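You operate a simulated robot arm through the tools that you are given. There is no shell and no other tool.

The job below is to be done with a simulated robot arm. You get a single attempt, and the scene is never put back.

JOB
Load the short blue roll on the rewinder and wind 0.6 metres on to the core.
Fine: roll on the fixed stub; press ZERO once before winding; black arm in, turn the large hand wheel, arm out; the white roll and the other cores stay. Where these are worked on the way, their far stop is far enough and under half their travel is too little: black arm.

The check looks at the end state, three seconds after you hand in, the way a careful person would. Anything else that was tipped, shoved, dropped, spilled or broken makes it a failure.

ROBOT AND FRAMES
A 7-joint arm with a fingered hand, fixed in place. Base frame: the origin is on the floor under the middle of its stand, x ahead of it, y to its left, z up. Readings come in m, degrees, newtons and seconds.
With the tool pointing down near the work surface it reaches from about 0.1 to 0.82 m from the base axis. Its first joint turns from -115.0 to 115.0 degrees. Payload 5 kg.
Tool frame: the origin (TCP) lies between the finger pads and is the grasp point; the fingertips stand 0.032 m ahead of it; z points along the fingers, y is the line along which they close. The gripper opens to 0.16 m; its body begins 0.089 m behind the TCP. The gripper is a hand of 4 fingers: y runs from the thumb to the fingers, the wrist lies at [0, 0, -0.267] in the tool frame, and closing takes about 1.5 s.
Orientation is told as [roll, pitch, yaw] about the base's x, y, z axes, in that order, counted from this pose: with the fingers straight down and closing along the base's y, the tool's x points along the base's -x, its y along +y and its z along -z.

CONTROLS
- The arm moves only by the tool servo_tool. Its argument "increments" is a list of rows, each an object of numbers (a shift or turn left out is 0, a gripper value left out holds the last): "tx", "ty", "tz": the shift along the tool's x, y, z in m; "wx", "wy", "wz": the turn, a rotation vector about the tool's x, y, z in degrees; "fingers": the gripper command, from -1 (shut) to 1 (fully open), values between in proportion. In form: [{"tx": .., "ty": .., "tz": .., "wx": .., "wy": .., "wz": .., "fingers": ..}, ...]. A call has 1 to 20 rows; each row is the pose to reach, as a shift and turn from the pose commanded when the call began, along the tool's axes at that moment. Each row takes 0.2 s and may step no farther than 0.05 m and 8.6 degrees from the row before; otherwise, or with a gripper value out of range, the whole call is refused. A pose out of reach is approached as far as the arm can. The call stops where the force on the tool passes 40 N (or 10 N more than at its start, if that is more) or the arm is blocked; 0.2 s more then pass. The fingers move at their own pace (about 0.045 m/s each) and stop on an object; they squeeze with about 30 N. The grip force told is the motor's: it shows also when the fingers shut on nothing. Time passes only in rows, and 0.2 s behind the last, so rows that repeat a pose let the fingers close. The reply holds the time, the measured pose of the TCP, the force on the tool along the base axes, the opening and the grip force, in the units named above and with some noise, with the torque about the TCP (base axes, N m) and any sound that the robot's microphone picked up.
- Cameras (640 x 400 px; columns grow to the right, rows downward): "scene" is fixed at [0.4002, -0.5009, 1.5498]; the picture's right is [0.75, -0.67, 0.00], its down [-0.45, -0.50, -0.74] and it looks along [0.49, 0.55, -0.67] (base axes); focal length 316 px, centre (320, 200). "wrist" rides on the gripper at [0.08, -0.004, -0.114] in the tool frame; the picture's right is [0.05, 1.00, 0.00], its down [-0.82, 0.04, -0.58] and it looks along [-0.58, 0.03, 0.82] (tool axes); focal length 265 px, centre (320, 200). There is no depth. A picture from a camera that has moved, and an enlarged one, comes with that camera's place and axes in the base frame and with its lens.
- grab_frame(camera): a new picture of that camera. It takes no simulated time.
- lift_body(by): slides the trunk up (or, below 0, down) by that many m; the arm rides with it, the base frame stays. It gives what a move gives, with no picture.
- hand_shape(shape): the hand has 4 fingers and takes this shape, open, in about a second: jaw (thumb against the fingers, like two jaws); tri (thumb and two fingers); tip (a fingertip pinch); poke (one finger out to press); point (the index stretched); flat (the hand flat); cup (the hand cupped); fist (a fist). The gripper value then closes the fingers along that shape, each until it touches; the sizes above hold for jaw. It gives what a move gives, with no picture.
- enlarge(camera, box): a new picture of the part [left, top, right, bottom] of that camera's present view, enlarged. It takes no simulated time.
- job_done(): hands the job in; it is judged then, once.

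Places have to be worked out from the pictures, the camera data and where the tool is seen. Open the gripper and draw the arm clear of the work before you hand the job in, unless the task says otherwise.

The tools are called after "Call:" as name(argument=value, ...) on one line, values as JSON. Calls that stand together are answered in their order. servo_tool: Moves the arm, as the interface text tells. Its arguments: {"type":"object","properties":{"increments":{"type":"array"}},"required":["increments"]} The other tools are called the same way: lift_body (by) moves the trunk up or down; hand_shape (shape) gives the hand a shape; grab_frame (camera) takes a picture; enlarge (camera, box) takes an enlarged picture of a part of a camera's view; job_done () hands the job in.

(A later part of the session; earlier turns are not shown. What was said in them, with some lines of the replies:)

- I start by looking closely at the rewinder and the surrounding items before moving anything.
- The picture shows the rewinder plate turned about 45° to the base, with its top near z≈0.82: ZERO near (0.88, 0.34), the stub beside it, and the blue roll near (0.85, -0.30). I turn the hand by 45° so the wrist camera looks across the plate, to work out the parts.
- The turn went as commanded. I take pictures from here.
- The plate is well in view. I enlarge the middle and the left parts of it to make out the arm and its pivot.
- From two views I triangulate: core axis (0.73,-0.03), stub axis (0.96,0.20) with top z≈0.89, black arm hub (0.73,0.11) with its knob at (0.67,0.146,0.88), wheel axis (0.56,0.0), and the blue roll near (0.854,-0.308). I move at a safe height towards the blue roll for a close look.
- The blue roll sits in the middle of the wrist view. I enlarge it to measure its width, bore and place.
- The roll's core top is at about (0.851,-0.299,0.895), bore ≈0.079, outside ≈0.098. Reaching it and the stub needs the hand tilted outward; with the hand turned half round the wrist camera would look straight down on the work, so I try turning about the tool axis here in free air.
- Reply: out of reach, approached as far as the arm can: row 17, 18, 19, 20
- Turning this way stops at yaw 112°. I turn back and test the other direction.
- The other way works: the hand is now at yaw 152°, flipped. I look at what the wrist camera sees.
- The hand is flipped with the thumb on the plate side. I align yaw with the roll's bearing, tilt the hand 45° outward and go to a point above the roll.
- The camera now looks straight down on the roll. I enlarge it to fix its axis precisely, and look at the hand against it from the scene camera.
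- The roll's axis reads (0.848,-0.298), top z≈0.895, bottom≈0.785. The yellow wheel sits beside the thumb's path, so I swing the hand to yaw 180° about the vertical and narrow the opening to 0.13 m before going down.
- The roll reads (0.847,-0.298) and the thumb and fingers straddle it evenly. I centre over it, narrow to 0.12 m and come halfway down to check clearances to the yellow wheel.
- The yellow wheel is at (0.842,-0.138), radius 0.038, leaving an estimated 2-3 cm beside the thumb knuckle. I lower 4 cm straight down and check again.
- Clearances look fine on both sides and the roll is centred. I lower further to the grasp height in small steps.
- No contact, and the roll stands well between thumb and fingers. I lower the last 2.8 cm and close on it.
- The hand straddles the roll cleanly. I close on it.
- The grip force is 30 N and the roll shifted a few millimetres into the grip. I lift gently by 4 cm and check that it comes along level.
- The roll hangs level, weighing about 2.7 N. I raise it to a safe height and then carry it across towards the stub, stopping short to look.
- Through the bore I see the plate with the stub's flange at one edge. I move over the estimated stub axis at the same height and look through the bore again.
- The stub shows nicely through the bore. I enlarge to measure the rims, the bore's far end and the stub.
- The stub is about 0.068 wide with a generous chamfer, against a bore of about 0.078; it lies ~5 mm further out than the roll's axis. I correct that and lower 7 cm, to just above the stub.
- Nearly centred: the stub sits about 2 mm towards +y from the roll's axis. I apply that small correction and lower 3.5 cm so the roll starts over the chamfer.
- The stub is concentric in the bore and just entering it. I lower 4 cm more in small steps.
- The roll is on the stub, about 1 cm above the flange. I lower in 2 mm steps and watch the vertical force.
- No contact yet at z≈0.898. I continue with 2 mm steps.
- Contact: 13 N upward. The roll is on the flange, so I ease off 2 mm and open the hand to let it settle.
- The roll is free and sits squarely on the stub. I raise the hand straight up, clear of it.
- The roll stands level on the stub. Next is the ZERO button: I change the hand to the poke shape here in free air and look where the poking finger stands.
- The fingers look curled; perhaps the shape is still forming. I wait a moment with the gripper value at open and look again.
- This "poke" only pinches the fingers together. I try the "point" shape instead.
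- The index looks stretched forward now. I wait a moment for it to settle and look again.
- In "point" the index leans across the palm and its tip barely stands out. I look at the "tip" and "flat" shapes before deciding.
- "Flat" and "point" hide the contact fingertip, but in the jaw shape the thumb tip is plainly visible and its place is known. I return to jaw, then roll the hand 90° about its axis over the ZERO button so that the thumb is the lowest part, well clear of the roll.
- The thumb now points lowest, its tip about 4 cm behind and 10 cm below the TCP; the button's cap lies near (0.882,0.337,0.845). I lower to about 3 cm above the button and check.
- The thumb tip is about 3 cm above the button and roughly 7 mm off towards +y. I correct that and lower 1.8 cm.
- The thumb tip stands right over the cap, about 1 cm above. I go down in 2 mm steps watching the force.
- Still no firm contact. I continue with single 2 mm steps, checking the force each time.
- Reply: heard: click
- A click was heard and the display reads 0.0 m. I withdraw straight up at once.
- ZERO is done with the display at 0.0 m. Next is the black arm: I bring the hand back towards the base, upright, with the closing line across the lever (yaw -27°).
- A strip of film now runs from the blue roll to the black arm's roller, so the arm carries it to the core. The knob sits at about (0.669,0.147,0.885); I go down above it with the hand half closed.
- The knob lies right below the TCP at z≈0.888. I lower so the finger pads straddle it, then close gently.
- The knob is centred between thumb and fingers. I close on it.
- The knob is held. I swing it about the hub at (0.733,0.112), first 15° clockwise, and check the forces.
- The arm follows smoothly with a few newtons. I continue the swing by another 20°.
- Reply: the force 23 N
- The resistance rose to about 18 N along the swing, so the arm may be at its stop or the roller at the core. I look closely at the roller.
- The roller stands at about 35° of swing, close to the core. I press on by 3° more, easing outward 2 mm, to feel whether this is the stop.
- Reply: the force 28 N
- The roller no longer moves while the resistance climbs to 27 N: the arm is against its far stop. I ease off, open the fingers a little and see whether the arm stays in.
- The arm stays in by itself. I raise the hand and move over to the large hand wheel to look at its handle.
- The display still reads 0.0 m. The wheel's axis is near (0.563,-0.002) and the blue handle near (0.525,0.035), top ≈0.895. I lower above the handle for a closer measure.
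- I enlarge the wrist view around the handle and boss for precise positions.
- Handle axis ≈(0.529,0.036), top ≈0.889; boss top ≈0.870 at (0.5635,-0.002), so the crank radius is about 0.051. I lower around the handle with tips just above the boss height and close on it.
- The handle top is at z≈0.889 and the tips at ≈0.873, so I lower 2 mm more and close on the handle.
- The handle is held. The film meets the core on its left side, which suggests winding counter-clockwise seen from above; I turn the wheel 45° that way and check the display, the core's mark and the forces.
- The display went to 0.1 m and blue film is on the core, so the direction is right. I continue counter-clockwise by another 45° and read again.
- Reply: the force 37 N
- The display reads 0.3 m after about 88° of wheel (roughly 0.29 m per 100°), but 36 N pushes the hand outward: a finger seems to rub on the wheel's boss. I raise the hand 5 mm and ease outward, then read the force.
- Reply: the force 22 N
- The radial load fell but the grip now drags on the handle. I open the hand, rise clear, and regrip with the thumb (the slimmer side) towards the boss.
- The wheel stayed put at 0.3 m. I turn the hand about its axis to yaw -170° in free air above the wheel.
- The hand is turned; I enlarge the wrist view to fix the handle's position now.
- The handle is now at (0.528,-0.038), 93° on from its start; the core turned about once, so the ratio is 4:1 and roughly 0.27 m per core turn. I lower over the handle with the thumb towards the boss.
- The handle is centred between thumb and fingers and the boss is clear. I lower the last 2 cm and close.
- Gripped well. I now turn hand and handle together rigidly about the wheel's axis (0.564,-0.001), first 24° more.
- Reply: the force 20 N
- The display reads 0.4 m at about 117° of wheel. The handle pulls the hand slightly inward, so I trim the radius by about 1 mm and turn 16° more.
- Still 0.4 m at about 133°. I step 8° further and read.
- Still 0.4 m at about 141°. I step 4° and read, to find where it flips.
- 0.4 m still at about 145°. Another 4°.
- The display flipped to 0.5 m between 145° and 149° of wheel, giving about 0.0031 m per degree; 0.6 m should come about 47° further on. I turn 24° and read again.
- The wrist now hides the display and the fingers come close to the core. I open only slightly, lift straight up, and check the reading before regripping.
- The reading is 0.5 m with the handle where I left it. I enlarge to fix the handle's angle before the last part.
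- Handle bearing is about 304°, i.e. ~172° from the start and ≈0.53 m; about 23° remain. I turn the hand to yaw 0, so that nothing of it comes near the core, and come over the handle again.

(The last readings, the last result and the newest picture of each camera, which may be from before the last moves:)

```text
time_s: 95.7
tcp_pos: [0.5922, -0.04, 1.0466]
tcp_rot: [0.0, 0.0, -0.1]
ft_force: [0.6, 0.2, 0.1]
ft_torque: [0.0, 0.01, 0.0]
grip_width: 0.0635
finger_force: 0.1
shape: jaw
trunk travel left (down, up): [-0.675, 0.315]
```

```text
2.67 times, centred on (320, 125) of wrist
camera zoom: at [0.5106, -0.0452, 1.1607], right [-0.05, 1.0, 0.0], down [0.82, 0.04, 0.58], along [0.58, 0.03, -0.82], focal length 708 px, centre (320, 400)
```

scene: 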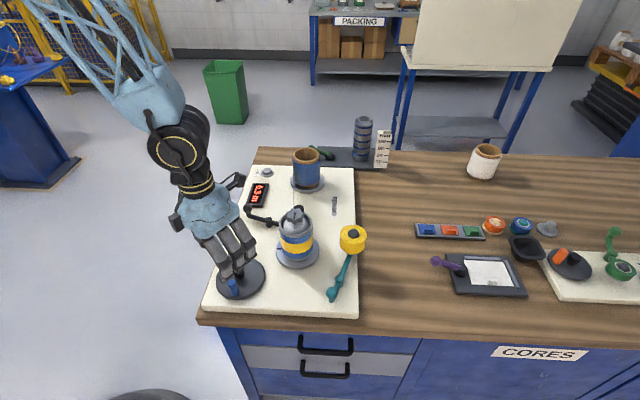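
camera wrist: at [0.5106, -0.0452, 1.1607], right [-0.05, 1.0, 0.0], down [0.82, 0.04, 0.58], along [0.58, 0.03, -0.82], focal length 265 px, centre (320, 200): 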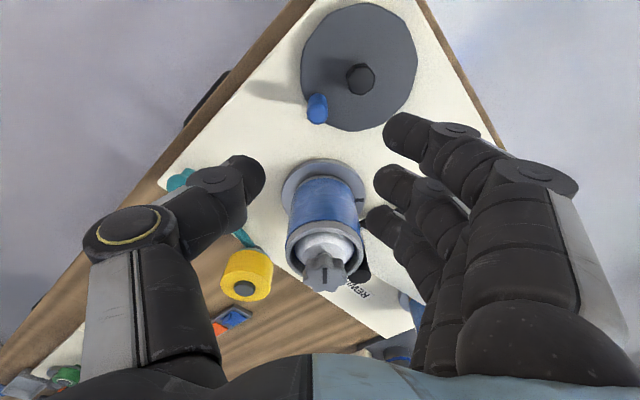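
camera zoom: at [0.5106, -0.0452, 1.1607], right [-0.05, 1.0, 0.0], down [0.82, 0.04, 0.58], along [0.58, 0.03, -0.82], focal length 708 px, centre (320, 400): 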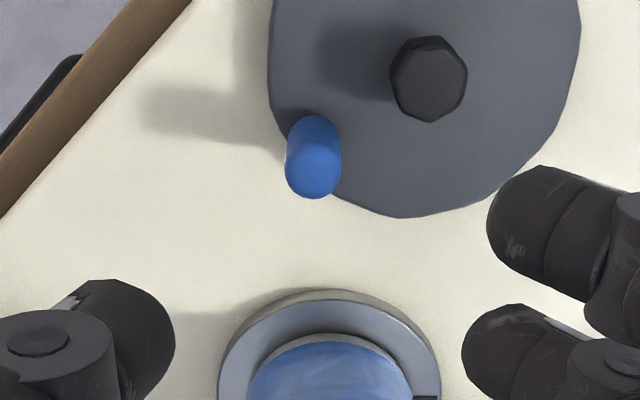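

The handle reads (0.5956,-0.0436), bearing ≈305°. I lower around it and close.

Call:
servo_tool(increments=[{"tx": -0.0034, "ty": -0.0076, "tz": 0.04}, {"tx": -0.0034, "ty": -0.0076, "tz": 0.08}, {"tx": -0.0034, "ty": -0.0076, "tz": 0.115}, {"tx": -0.0034, "ty": -0.0076, "tz": 0.139}])

Call:
grab_frame(camera="wrist")

Call:
enlarge(camera="scene", box=[180, 140, 340, 300])

```text
time_s: 96.7
tcp_pos: [0.5935, -0.0469, 0.9091]
tcp_rot: [-0.1, -0.1, -0.1]
ft_force: [-0.9, 1.0, 7.8]
ft_torque: [0.31, 0.2, 0.02]
grip_width: 0.0637
finger_force: 0.1
shape: jaw
trunk travel left (down, up): [-0.675, 0.315]
```

```text
taken
camera wrist: at [0.5124, -0.0532, 1.0228], right [-0.05, 1.0, 0.0], down [0.81, 0.04, 0.58], along [0.58, 0.03, -0.82], focal length 265 px, centre (320, 200)
```

wrist: 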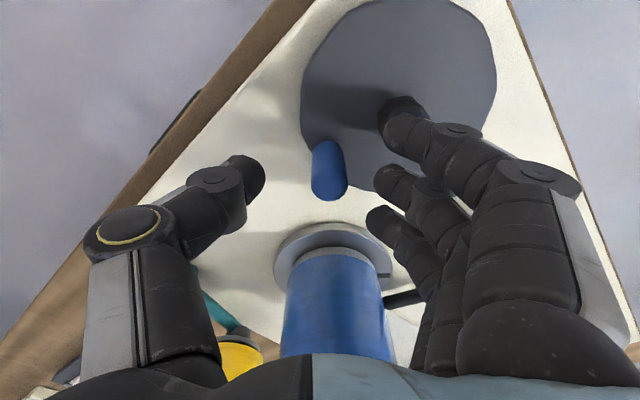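

```text
2.50 times, centred on (260, 220) of scene
camera zoom: at [0.4002, -0.5009, 1.5498], right [0.75, -0.67, 0.0], down [-0.45, -0.5, -0.74], along [0.49, 0.55, -0.67], focal length 791 px, centre (470, 150)
```

zoom: 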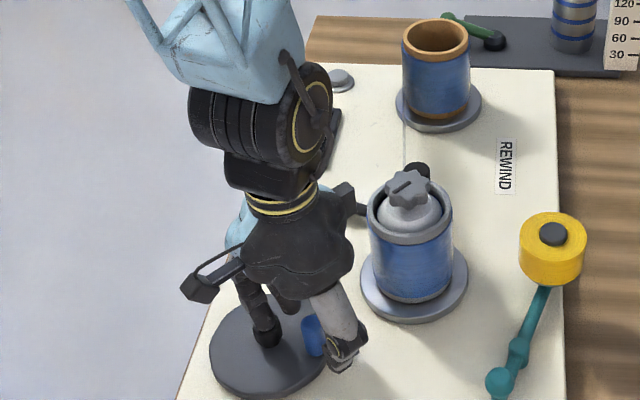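

A fingertip touched the boss top (8 N), so this grip is not good here. I lift off, close the hand, and instead push the handle from behind with the closed fingers, staying away from boss and core.

Call:
servo_tool(increments=[{"tz": -0.02}, {"tz": -0.06}, {"tz": -0.1}])

Call:
servo_tool(increments=[{"wz": 7.5, "fingers": -0.6}, {"wz": 15, "fingers": -1}, {"wz": 22.5, "fingers": -1}, {"wz": 30, "fingers": -1}, {"wz": 37.5, "fingers": -1}, {"wz": 45, "fingers": -1}, {"wz": 45, "fingers": -1}, {"wz": 45, "fingers": -1}])

Call:
enlarge(camera="scene", box=[180, 140, 340, 300])

Call:
grab_frame(camera="wrist")

```text
time_s: 97.5
tcp_pos: [0.5944, -0.0487, 1.0082]
tcp_rot: [-0.1, 0.0, -0.1]
ft_force: [-0.1, -0.2, 0.4]
ft_torque: [-0.01, 0.0, -0.02]
grip_width: 0.0636
finger_force: 0.1
shape: jaw
trunk travel left (down, up): [-0.675, 0.315]
```

```text
time_s: 99.3
tcp_pos: [0.5936, -0.0477, 1.0077]
tcp_rot: [0.0, -0.1, -45.1]
ft_force: [0.6, 0.3, 0.5]
ft_torque: [0.01, -0.01, -0.05]
grip_width: 0.0005
finger_force: 29.8
shape: jaw
trunk travel left (down, up): [-0.675, 0.315]
```

```text
2.50 times, centred on (260, 220) of scene
camera zoom: at [0.4002, -0.5009, 1.5498], right [0.75, -0.67, 0.0], down [-0.45, -0.5, -0.74], along [0.49, 0.55, -0.67], focal length 791 px, centre (470, 150)
```

zoom: 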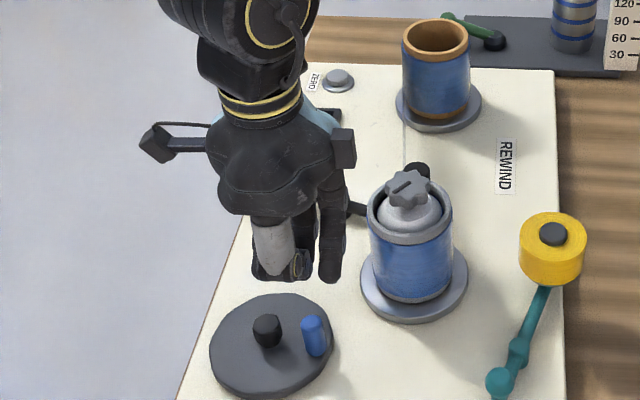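

```text
taken
camera wrist: at [0.5341, 0.0051, 1.1226], right [0.67, 0.74, 0.0], down [0.6, -0.55, 0.58], along [0.43, -0.39, -0.82], focal length 265 px, centre (320, 200)
```

wrist: 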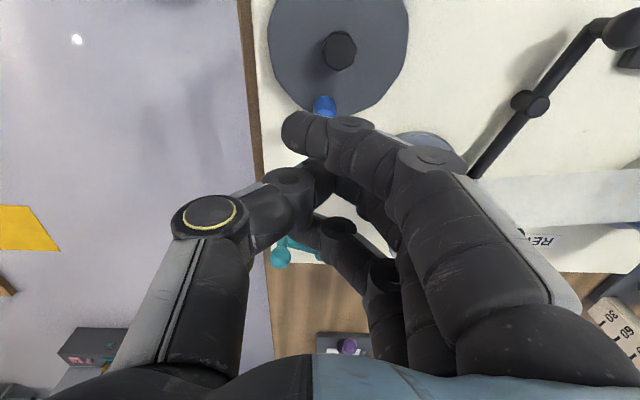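

The closed fingers slope too much for clean pushing. The earlier grip (thumb towards the boss) ran freely and still leaves ~1.7 cm to the core at the end, so I turn to yaw -110° above the handle and regrip that way.

Call:
servo_tool(increments=[{"tz": -0.01, "wz": 8, "fingers": -0.8}, {"tz": -0.02, "wz": 16, "fingers": -0.6}, {"tz": -0.03, "wz": 24, "fingers": -0.4}, {"tz": -0.03, "wz": 32, "fingers": -0.4}, {"tz": -0.03, "wz": 40, "fingers": -0.4}, {"tz": -0.03, "wz": 48, "fingers": -0.4}, {"tz": -0.03, "wz": 56, "fingers": -0.4}, {"tz": -0.03, "wz": 65, "fingers": -0.4}])

Call:
grab_frame(camera="wrist")

Call:
enlarge(camera="wrist", box=[220, 30, 420, 180])

```text
refused: row 8 steps farther than a row can; nothing moved
```

```text
taken
camera wrist: at [0.5341, 0.0051, 1.1226], right [0.67, 0.74, 0.0], down [0.6, -0.55, 0.58], along [0.43, -0.39, -0.82], focal length 265 px, centre (320, 200)
```

wrist: 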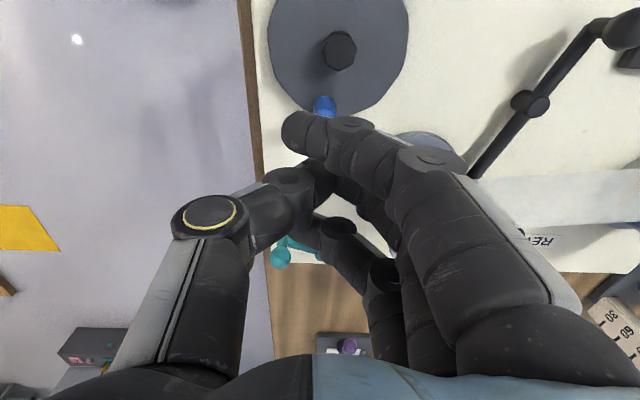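

```text
2.67 times, centred on (320, 105) of wrist
camera zoom: at [0.5341, 0.0051, 1.1226], right [0.67, 0.74, 0.0], down [0.6, -0.55, 0.58], along [0.43, -0.39, -0.82], focal length 708 px, centre (320, 453)
```

zoom: 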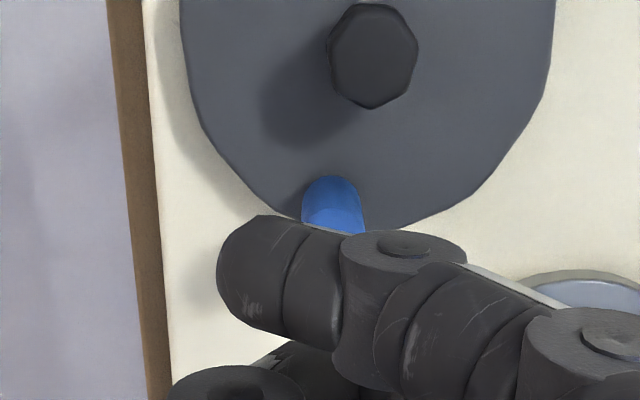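

The last row's turn was over the limit and nothing moved. I repeat it with even steps.

Call:
servo_tool(increments=[{"tz": -0.01, "wz": 8, "fingers": -0.8}, {"tz": -0.02, "wz": 16, "fingers": -0.6}, {"tz": -0.03, "wz": 24, "fingers": -0.4}, {"tz": -0.03, "wz": 32, "fingers": -0.4}, {"tz": -0.03, "wz": 40, "fingers": -0.4}, {"tz": -0.03, "wz": 48, "fingers": -0.4}, {"tz": -0.03, "wz": 56, "fingers": -0.4}, {"tz": -0.03, "wz": 64, "fingers": -0.4}, {"tz": -0.03, "wz": 65, "fingers": -0.4}])

Call:
grab_frame(camera="wrist")

Call:
enlarge(camera="wrist", box=[220, 30, 420, 180])

```text
time_s: 101.3
tcp_pos: [0.5942, -0.0484, 1.0381]
tcp_rot: [0.0, 0.1, -110.3]
ft_force: [-0.5, 0.0, 1.3]
ft_torque: [-0.01, 0.0, 0.01]
grip_width: 0.0475
finger_force: 0.0
shape: jaw
trunk travel left (down, up): [-0.675, 0.315]
```

```text
taken
camera wrist: at [0.6175, 0.0275, 1.1523], right [0.95, -0.3, 0.0], down [-0.24, -0.78, 0.58], along [-0.17, -0.55, -0.82], focal length 265 px, centre (320, 200)
```

wrist: 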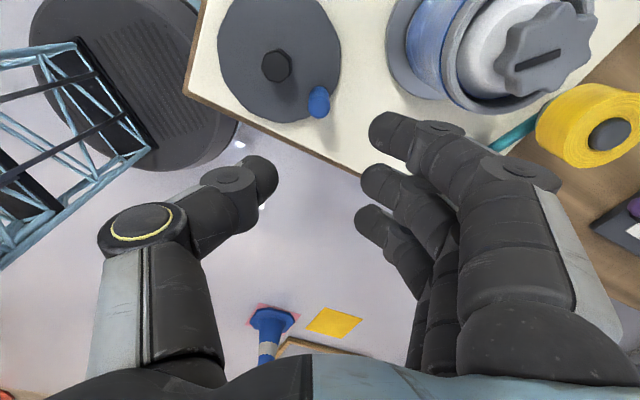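

```text
2.67 times, centred on (320, 105) of wrist
camera zoom: at [0.6175, 0.0275, 1.1523], right [0.95, -0.3, 0.0], down [-0.24, -0.78, 0.58], along [-0.17, -0.55, -0.82], focal length 708 px, centre (320, 453)
```

zoom: 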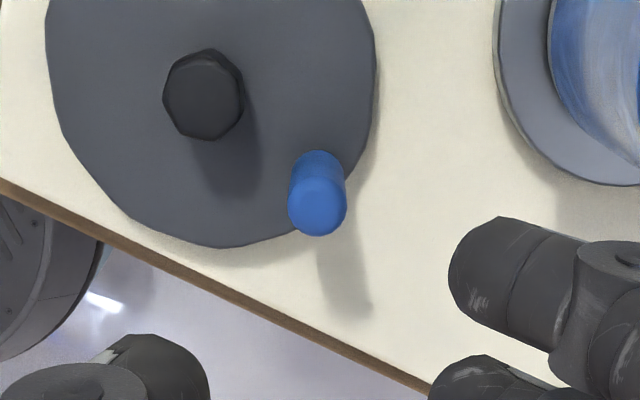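

The handle reads bearing ≈304°. I lower onto it in this orientation and close.

Call:
servo_tool(increments=[{"tx": 0.0042, "ty": -0.0062, "tz": 0.04}, {"tx": 0.0042, "ty": -0.0062, "tz": 0.08}, {"tx": 0.0042, "ty": -0.0062, "tz": 0.11}])

Call:
grab_frame(camera="wrist")

```text
time_s: 102.1
tcp_pos: [0.5908, -0.0426, 0.9257]
tcp_rot: [0.1, 0.0, -110.1]
ft_force: [0.6, 0.8, -0.5]
ft_torque: [-0.01, 0.03, 0.02]
grip_width: 0.0477
finger_force: 0.0
shape: jaw
trunk travel left (down, up): [-0.675, 0.315]
```

```text
taken
camera wrist: at [0.6128, 0.0335, 1.0397], right [0.96, -0.29, 0.0], down [-0.24, -0.78, 0.58], along [-0.17, -0.55, -0.82], focal length 265 px, centre (320, 200)
```

wrist: 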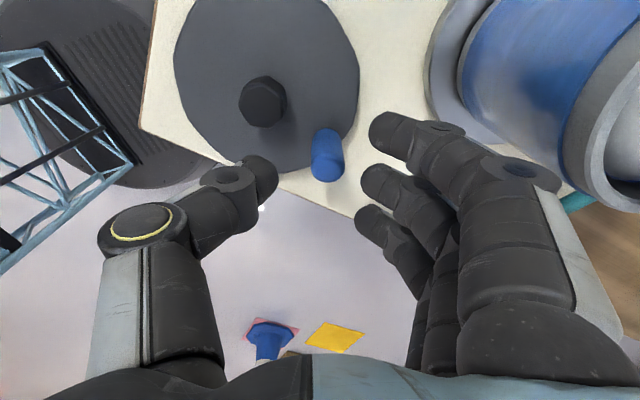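

Centred again. I lower the last 1.9 cm and close on the handle.

Call:
servo_tool(increments=[{"tz": 0.01}, {"tz": 0.0195}, {"tz": 0.0195, "fingers": -0.6}, {"tz": 0.0195, "fingers": -0.8}, {"tz": 0.0195, "fingers": -1}, {"tz": 0.0195, "fingers": -1}, {"tz": 0.0195, "fingers": -1}])

Call:
grab_frame(camera="wrist")

Call:
enlarge(camera="scene", box=[180, 140, 340, 300])

```text
time_s: 103.7
tcp_pos: [0.5885, -0.0417, 0.9065]
tcp_rot: [-0.2, 0.0, -110.2]
ft_force: [-8.9, 3.2, -1.5]
ft_torque: [0.0, 0.06, 0.02]
grip_width: 0.0015
finger_force: 29.9
shape: jaw
trunk travel left (down, up): [-0.675, 0.315]
```

```text
taken
camera wrist: at [0.6116, 0.0338, 1.0209], right [0.96, -0.29, 0.0], down [-0.24, -0.78, 0.58], along [-0.17, -0.55, -0.82], focal length 265 px, centre (320, 200)
```

wrist: 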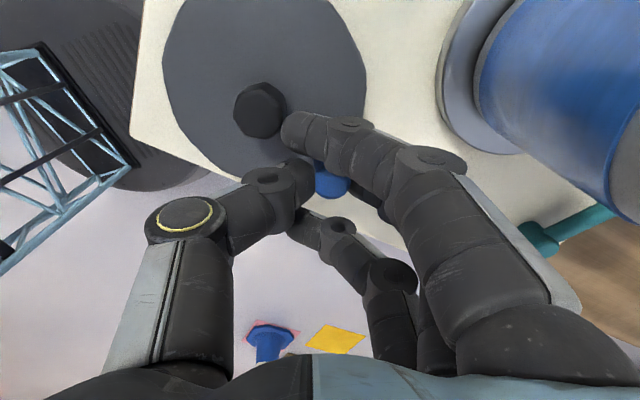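

```text
2.50 times, centred on (260, 220) of scene
camera zoom: at [0.4002, -0.5009, 1.5498], right [0.75, -0.67, 0.0], down [-0.45, -0.5, -0.74], along [0.49, 0.55, -0.67], focal length 791 px, centre (470, 150)
```

zoom: 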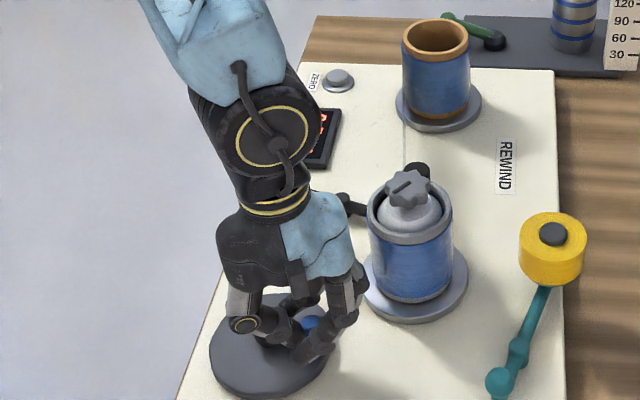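

Held. I turn hand and handle rigidly 12° on and check the forces and clearance to the core.

Call:
servo_tool(increments=[{"tx": 0.0026, "ty": 0.002, "wz": -4}, {"tx": 0.0053, "ty": 0.0038, "wz": -8}, {"tx": 0.0082, "ty": 0.0055, "wz": -12}])

Call:
grab_frame(camera="wrist")

Call:
enlarge(camera="scene", box=[230, 140, 330, 260])

```text
time_s: 104.5
tcp_pos: [0.5974, -0.0362, 0.9082]
tcp_rot: [0.0, 0.1, -98.1]
ft_force: [-9.7, 3.3, -11.8]
ft_torque: [0.03, 0.12, 0.05]
grip_width: 0.0014
finger_force: 30.1
shape: jaw
trunk travel left (down, up): [-0.675, 0.315]
```

```text
taken
camera wrist: at [0.6039, 0.0431, 1.0215], right [1.0, -0.09, 0.0], down [-0.07, -0.81, 0.58], along [-0.05, -0.58, -0.82], focal length 265 px, centre (320, 200)
```

wrist: 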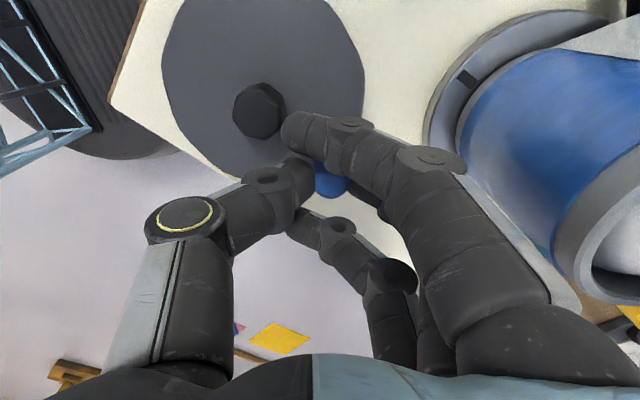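

```text
3.33 times, centred on (280, 200) of scene
camera zoom: at [0.4002, -0.5009, 1.5498], right [0.75, -0.67, 0.0], down [-0.45, -0.5, -0.74], along [0.49, 0.55, -0.67], focal length 1055 px, centre (453, 200)
```

zoom: 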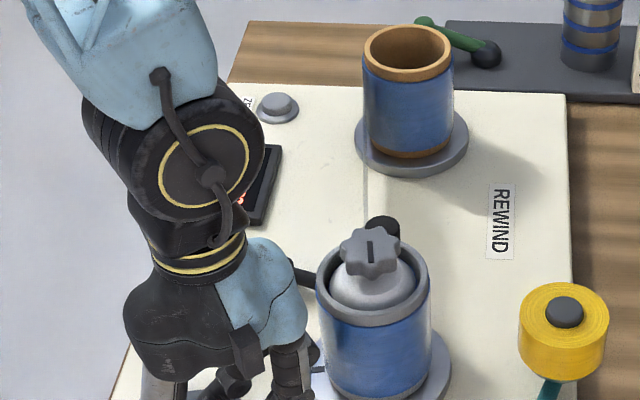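

Forces are low and the core's knob turned along. I turn the remaining 11.5°.

Call:
servo_tool(increments=[{"tx": 0.0026, "ty": 0.0021, "wz": -4}, {"tx": 0.0053, "ty": 0.0039, "wz": -8}, {"tx": 0.0078, "ty": 0.0052, "wz": -11.5}])

Call:
grab_frame(camera="wrist")

```text
time_s: 105.3
tcp_pos: [0.6052, -0.0301, 0.9081]
tcp_rot: [-0.1, 0.0, -86.6]
ft_force: [-11.7, 2.4, -12.2]
ft_torque: [0.03, 0.16, 0.04]
grip_width: 0.0009
finger_force: 29.9
shape: jaw
trunk travel left (down, up): [-0.675, 0.315]
```

```text
taken
camera wrist: at [0.5943, 0.0495, 1.0218], right [0.99, 0.11, 0.0], down [0.09, -0.81, 0.58], along [0.06, -0.57, -0.82], focal length 265 px, centre (320, 200)
```

wrist: 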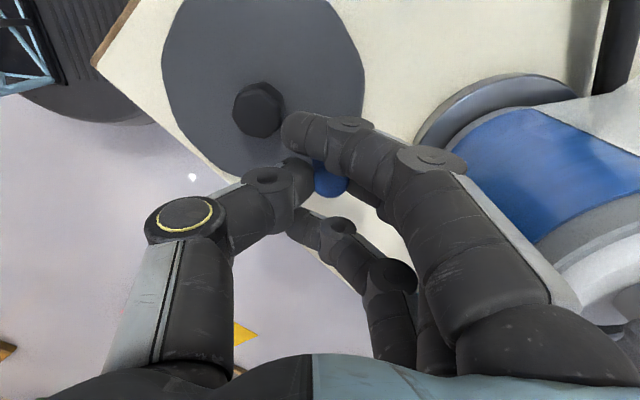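

I release: open the hand slightly, lift straight up, then draw back to read the display.

Call:
servo_tool(increments=[{"fingers": -0.85}, {"fingers": -0.7}, {"fingers": -0.6}, {"fingers": -0.58}])

Call:
servo_tool(increments=[{"tz": -0.01}, {"tz": -0.03}, {"tz": -0.06}, {"tz": -0.1}, {"tz": -0.14}])

Call:
servo_tool(increments=[{"ty": -0.03}, {"ty": -0.06}, {"ty": -0.09}])

Call:
enlarge(camera="scene", box=[180, 140, 340, 300])

Call:
grab_frame(camera="wrist")

```text
time_s: 106.3
tcp_pos: [0.6045, -0.0293, 0.9076]
tcp_rot: [-0.1, 0.0, -86.6]
ft_force: [0.4, -0.2, 0.7]
ft_torque: [0.03, -0.03, -0.02]
grip_width: 0.0329
finger_force: 0.0
shape: jaw
trunk travel left (down, up): [-0.675, 0.315]
```

```text
time_s: 107.5
tcp_pos: [0.6053, -0.0303, 1.0491]
tcp_rot: [0.0, -0.1, -86.5]
ft_force: [-0.2, -0.4, 0.3]
ft_torque: [0.0, -0.02, -0.01]
grip_width: 0.0332
finger_force: 0.1
shape: jaw
trunk travel left (down, up): [-0.675, 0.315]
```

```text
time_s: 108.3
tcp_pos: [0.5135, -0.0342, 1.0486]
tcp_rot: [0.1, 0.0, -86.5]
ft_force: [0.9, 0.8, 1.0]
ft_torque: [-0.01, -0.01, -0.01]
grip_width: 0.0329
finger_force: 0.0
shape: jaw
trunk travel left (down, up): [-0.675, 0.315]
```

```text
2.50 times, centred on (260, 220) of scene
camera zoom: at [0.4002, -0.5009, 1.5498], right [0.75, -0.67, 0.0], down [-0.45, -0.5, -0.74], along [0.49, 0.55, -0.67], focal length 791 px, centre (470, 150)
```

zoom: 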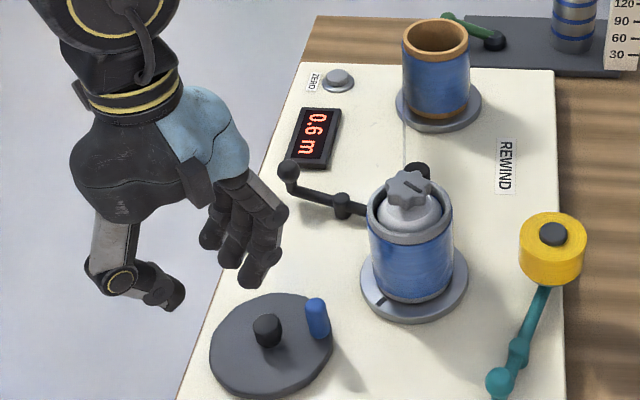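

```text
taken
camera wrist: at [0.5036, 0.0444, 1.1636], right [0.99, 0.11, 0.0], down [0.09, -0.81, 0.58], along [0.06, -0.57, -0.82], focal length 265 px, centre (320, 200)
```

wrist: 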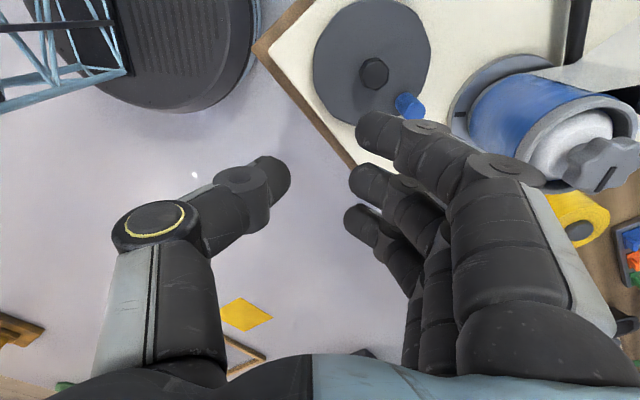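

The display reads 0.6 m, and the core's mark shows about 2.2 turns, which fits 0.60 m. Now the black arm goes out: I move over its knob near (0.70,0.18) with the hand at yaw -62°.

Call:
servo_tool(increments=[{"tx": 0.0288, "ty": 0.0284, "wz": -3.5, "fingers": -0.3}, {"tx": 0.0577, "ty": 0.0568, "wz": -7, "fingers": 0}, {"tx": 0.0865, "ty": 0.0852, "wz": -10.5, "fingers": 0}, {"tx": 0.1154, "ty": 0.1135, "wz": -14, "fingers": 0}, {"tx": 0.1442, "ty": 0.1419, "wz": -17.5, "fingers": 0}, {"tx": 0.173, "ty": 0.1703, "wz": -21, "fingers": 0}, {"tx": 0.2019, "ty": 0.1987, "wz": -24.5, "fingers": 0}])

Call:
grab_frame(camera="wrist")

Call:
enlarge(camera="scene", box=[190, 150, 350, 310])

```text
time_s: 109.9
tcp_pos: [0.702, 0.1807, 1.0488]
tcp_rot: [0.0, 0.0, -62.0]
ft_force: [0.2, -0.5, -0.1]
ft_torque: [0.02, 0.01, -0.02]
grip_width: 0.0794
finger_force: 0.0
shape: jaw
trunk travel left (down, up): [-0.675, 0.315]
```

```text
taken
camera wrist: at [0.6607, 0.2483, 1.1633], right [0.86, 0.51, 0.0], down [0.42, -0.7, 0.58], along [0.3, -0.5, -0.82], focal length 265 px, centre (320, 200)
```

wrist: 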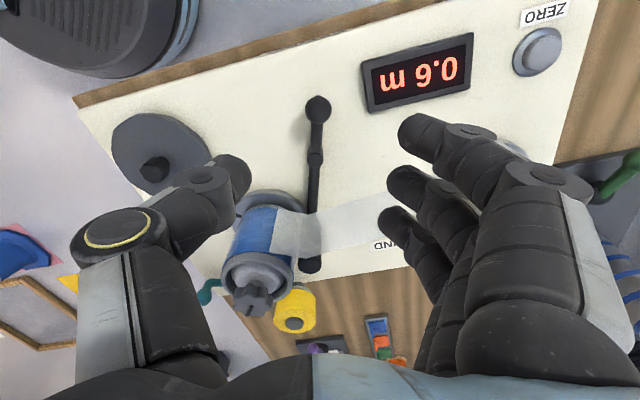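

```text
2.50 times, centred on (270, 230) of scene
camera zoom: at [0.4002, -0.5009, 1.5498], right [0.75, -0.67, 0.0], down [-0.45, -0.5, -0.74], along [0.49, 0.55, -0.67], focal length 791 px, centre (445, 125)
```

zoom: 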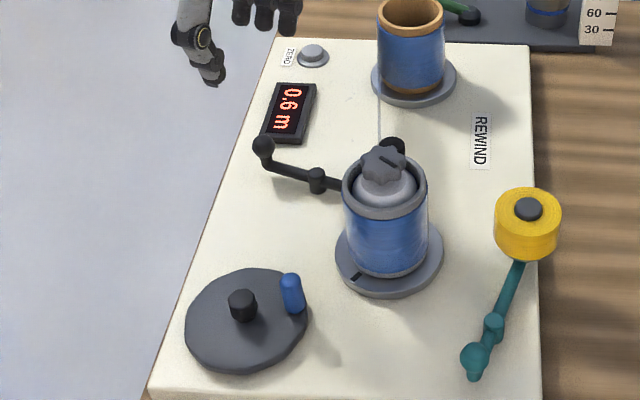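

Everything is clear: 0.6 m, knob at (0.700,0.179). I lower over the knob and grip it as before.

Call:
servo_tool(increments=[{"ty": -0.0027, "tz": 0.04}, {"ty": -0.0027, "tz": 0.08}, {"ty": -0.0027, "tz": 0.12}, {"ty": -0.0027, "tz": 0.1435}])

Call:
servo_tool(increments=[{"fingers": -0.4}, {"fingers": -0.6}, {"fingers": -0.8}, {"fingers": -1}, {"fingers": -1}, {"fingers": -1}, {"fingers": -1}])

Call:
grab_frame(camera="wrist")

```text
time_s: 110.9
tcp_pos: [0.6988, 0.1781, 0.9038]
tcp_rot: [0.2, 0.0, -62.0]
ft_force: [0.8, -0.2, -0.4]
ft_torque: [0.05, 0.0, 0.01]
grip_width: 0.0794
finger_force: 0.1
shape: jaw
trunk travel left (down, up): [-0.675, 0.315]
```

```text
time_s: 112.5
tcp_pos: [0.6969, 0.1771, 0.9029]
tcp_rot: [-0.1, -0.1, -62.1]
ft_force: [-10.6, -3.9, 0.6]
ft_torque: [-0.03, 0.13, -0.04]
grip_width: 0.0067
finger_force: 30.1
shape: jaw
trunk travel left (down, up): [-0.675, 0.315]
```

```text
taken
camera wrist: at [0.6549, 0.2454, 1.0185], right [0.86, 0.51, 0.0], down [0.42, -0.7, 0.58], along [0.29, -0.5, -0.82], focal length 265 px, centre (320, 200)
```

wrist: 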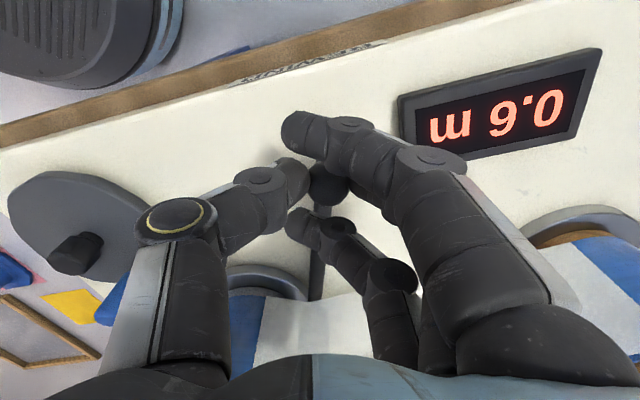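

The knob is held. I swing it back counter-clockwise about the hub, 20° first.

Call:
servo_tool(increments=[{"tx": -0.0002, "ty": -0.0033, "wz": -2.5}, {"tx": -0.0004, "ty": -0.0065, "wz": -5}, {"tx": -0.0014, "ty": -0.0129, "wz": -10}, {"tx": -0.003, "ty": -0.0192, "wz": -15}, {"tx": -0.0051, "ty": -0.0253, "wz": -20}])

Call:
enlarge(camera="scene", box=[190, 130, 350, 280])

```text
time_s: 113.7
tcp_pos: [0.6789, 0.162, 0.9049]
tcp_rot: [-0.1, 0.0, -41.9]
ft_force: [-4.8, 1.4, 1.8]
ft_torque: [0.12, -0.02, -0.19]
grip_width: 0.0058
finger_force: 30.2
shape: jaw
trunk travel left (down, up): [-0.675, 0.315]
```

```text
2.67 times, centred on (270, 205) of scene
camera zoom: at [0.4002, -0.5009, 1.5498], right [0.75, -0.67, 0.0], down [-0.45, -0.5, -0.74], along [0.49, 0.55, -0.67], focal length 844 px, centre (453, 187)
```

zoom: 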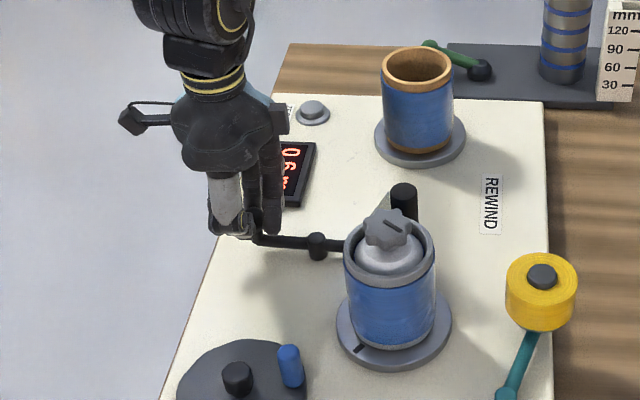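

The arm swings out freely. I continue another 16° to its outer stop.

Call:
servo_tool(increments=[{"tx": -0.0004, "ty": -0.0065, "wz": -5}, {"tx": -0.0013, "ty": -0.013, "wz": -10}, {"tx": -0.0028, "ty": -0.0193, "wz": -15}, {"tx": -0.0032, "ty": -0.0205, "wz": -16}])

Call:
enlarge(camera="scene", box=[190, 130, 350, 280])

```text
time_s: 114.7
tcp_pos: [0.668, 0.1433, 0.9045]
tcp_rot: [0.0, -0.1, -26.0]
ft_force: [-5.5, 1.0, -0.2]
ft_torque: [0.12, 0.03, -0.04]
grip_width: 0.006
finger_force: 30.3
shape: jaw
trunk travel left (down, up): [-0.675, 0.315]
```

```text
2.67 times, centred on (270, 205) of scene
camera zoom: at [0.4002, -0.5009, 1.5498], right [0.75, -0.67, 0.0], down [-0.45, -0.5, -0.74], along [0.49, 0.55, -0.67], focal length 844 px, centre (453, 187)
```

zoom: 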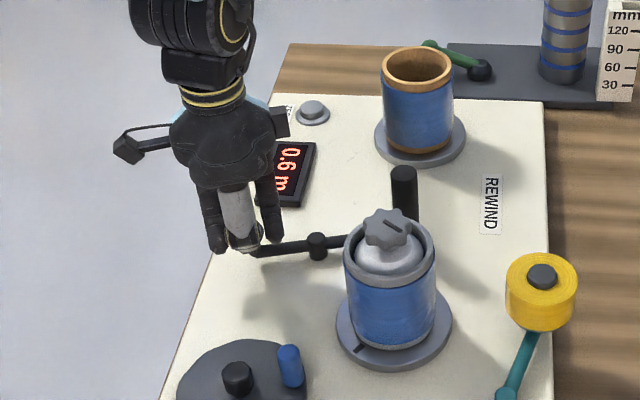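

The arm is back about where it began. I push 6° more to be sure it is at its outer stop.

Call:
servo_tool(increments=[{"tx": -0.0001, "ty": -0.0038, "wz": -3}, {"tx": -0.0005, "ty": -0.0077, "wz": -6}])

Call:
enlarge(camera="scene", box=[190, 130, 350, 280])

```text
time_s: 115.3
tcp_pos: [0.6659, 0.1365, 0.9056]
tcp_rot: [0.0, -0.2, -20.1]
ft_force: [1.0, 1.7, 1.3]
ft_torque: [0.2, -0.11, -0.19]
grip_width: 0.0058
finger_force: 30.1
shape: jaw
trunk travel left (down, up): [-0.675, 0.315]
```

```text
2.67 times, centred on (270, 205) of scene
camera zoom: at [0.4002, -0.5009, 1.5498], right [0.75, -0.67, 0.0], down [-0.45, -0.5, -0.74], along [0.49, 0.55, -0.67], focal length 844 px, centre (453, 187)
```

zoom: 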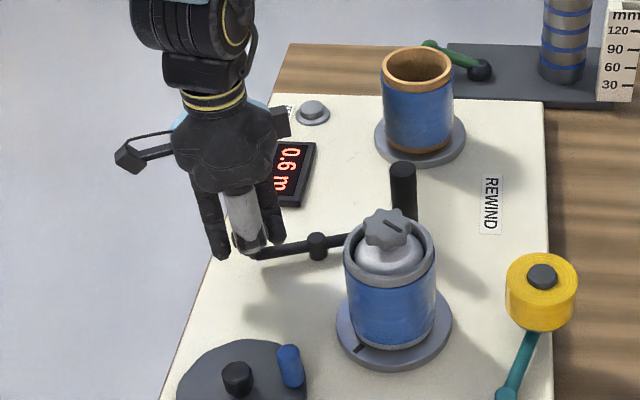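

The arm is now at or slightly beyond its original outer place. I open the hand, lift off, and draw the arm clear.

Call:
servo_tool(increments=[{"fingers": -0.7}, {"fingers": -0.4}, {"fingers": 0}, {"fingers": 0}, {"fingers": 0}])

Call:
servo_tool(increments=[{"tz": -0.03}, {"tz": -0.07}, {"tz": -0.11}, {"tz": -0.15}, {"tz": -0.19}])

Call:
grab_frame(camera="wrist")

Call:
enlarge(camera="scene", box=[190, 130, 390, 310])

```text
time_s: 116.5
tcp_pos: [0.6649, 0.137, 0.9055]
tcp_rot: [0.0, 0.0, -20.2]
ft_force: [0.2, -0.9, -0.2]
ft_torque: [0.03, 0.04, -0.02]
grip_width: 0.079
finger_force: 0.1
shape: jaw
trunk travel left (down, up): [-0.675, 0.315]
```

```text
time_s: 117.7
tcp_pos: [0.6633, 0.1392, 1.0936]
tcp_rot: [0.0, 0.0, -20.1]
ft_force: [0.6, -0.6, -1.0]
ft_torque: [-0.01, 0.01, 0.01]
grip_width: 0.0789
finger_force: 0.0
shape: jaw
trunk travel left (down, up): [-0.675, 0.315]
```

```text
taken
camera wrist: at [0.586, 0.1611, 1.2083], right [0.29, 0.96, 0.0], down [0.78, -0.24, 0.58], along [0.55, -0.17, -0.82], focal length 265 px, centre (320, 200)
```

wrist: 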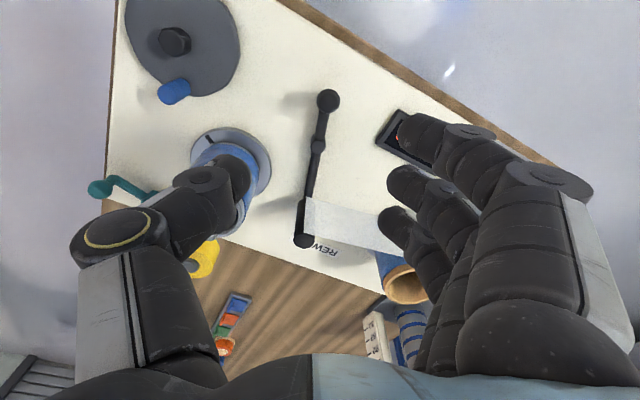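

```text
2.22 times, centred on (290, 220) of scene
camera zoom: at [0.4002, -0.5009, 1.5498], right [0.75, -0.67, 0.0], down [-0.45, -0.5, -0.74], along [0.49, 0.55, -0.67], focal length 703 px, centre (387, 156)
```

zoom: 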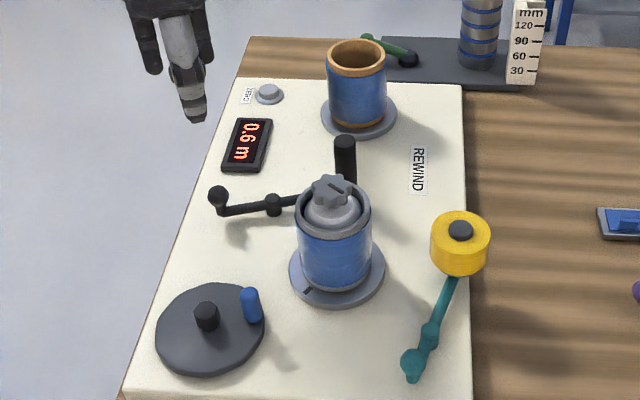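

All stands as wanted: 0.6 m, roll on the stub, arm out. I open the hand fully and draw the arm away from the bench, then take a last look.

Call:
servo_tool(increments=[{"tx": 0.036, "ty": 0.017, "tz": -0.012, "fingers": 0.5}, {"tx": 0.073, "ty": 0.034, "tz": -0.023, "fingers": 1}, {"tx": 0.11, "ty": 0.051, "tz": -0.034, "fingers": 1}, {"tx": 0.146, "ty": 0.068, "tz": -0.046, "fingers": 1}, {"tx": 0.183, "ty": 0.085, "tz": -0.057, "fingers": 1}, {"tx": 0.22, "ty": 0.102, "tz": -0.069, "fingers": 1}, {"tx": 0.256, "ty": 0.12, "tz": -0.08, "fingers": 1}, {"tx": 0.256, "ty": 0.12, "tz": -0.08, "fingers": 1}])

Call:
grab_frame(camera="scene")

Call:
enlarge(camera="scene", box=[200, 130, 400, 310])

Call:
enlarge(camera="scene", box=[370, 130, 640, 320])

```text
time_s: 119.5
tcp_pos: [0.4644, 0.3417, 1.1755]
tcp_rot: [-0.1, 0.1, -20.1]
ft_force: [0.4, 0.6, 0.0]
ft_torque: [0.02, -0.03, 0.04]
grip_width: 0.1598
finger_force: 0.0
shape: jaw
trunk travel left (down, up): [-0.675, 0.315]
```

```text
taken
```

scene: 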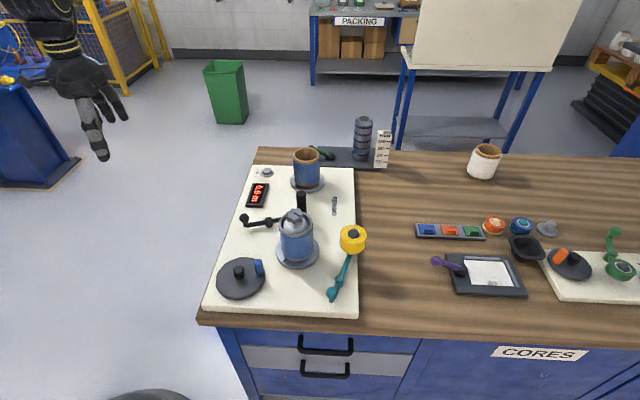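

```text
2.22 times, centred on (300, 220) of scene
camera zoom: at [0.4002, -0.5009, 1.5498], right [0.75, -0.67, 0.0], down [-0.45, -0.5, -0.74], along [0.49, 0.55, -0.67], focal length 703 px, centre (364, 156)
```

zoom: 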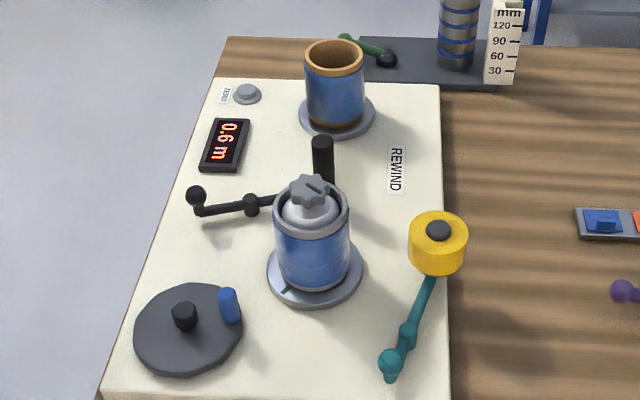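

```text
2.11 times, centred on (505, 225) of scene
camera zoom: at [0.4002, -0.5009, 1.5498], right [0.75, -0.67, 0.0], down [-0.45, -0.5, -0.74], along [0.49, 0.55, -0.67], focal length 666 px, centre (-70, 147)
```

zoom: 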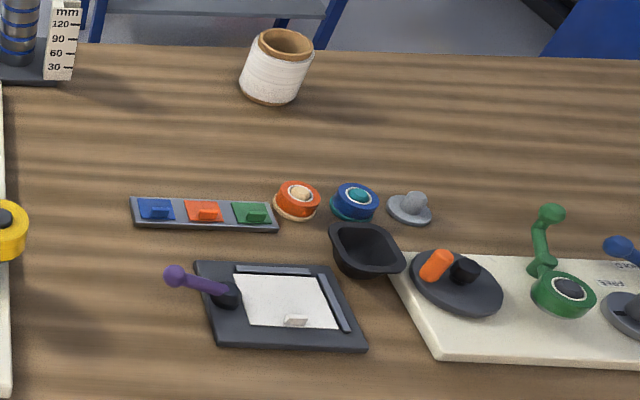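

The last pictures show the blue roll on the stub, 0.6 m on the display, the black arm out, and the white roll and everything else in their original places, with the hand open and clear. I hand the job in.

Call:
job_done()

```text
The job is handed in.
```

The job is handed in. The blue roll is on the fixed stub, the display reads 0.6 m, and the black arm is back out.

- **Roll:** I lowered the blue roll over the stub until it rested on the flange. It stands level.
- **ZERO:** I pressed it once before winding. There was one click and the display went from 2.7 m to 0.0 m.
- **Black arm in:** I swung it about 35° until it met a hard stop close to the core, and it stayed there when I let go.
- **Winding:** I turned the large hand wheel counter-clockwise about 195°. The mark on the core shows about 2.2 turns, which works out to roughly 0.60 m.
- **Black arm out:** I swung it back to its starting place and a few degrees further. I did not feel an outer stop there.

I regripped the wheel handle several times. In two of those grips a finger rubbed or touched the wheel's boss. Nothing moved or was damaged that I could see.

In the last pictures the white roll and everything else on the bench are where they were. The hand is open and drawn clear of the bench.
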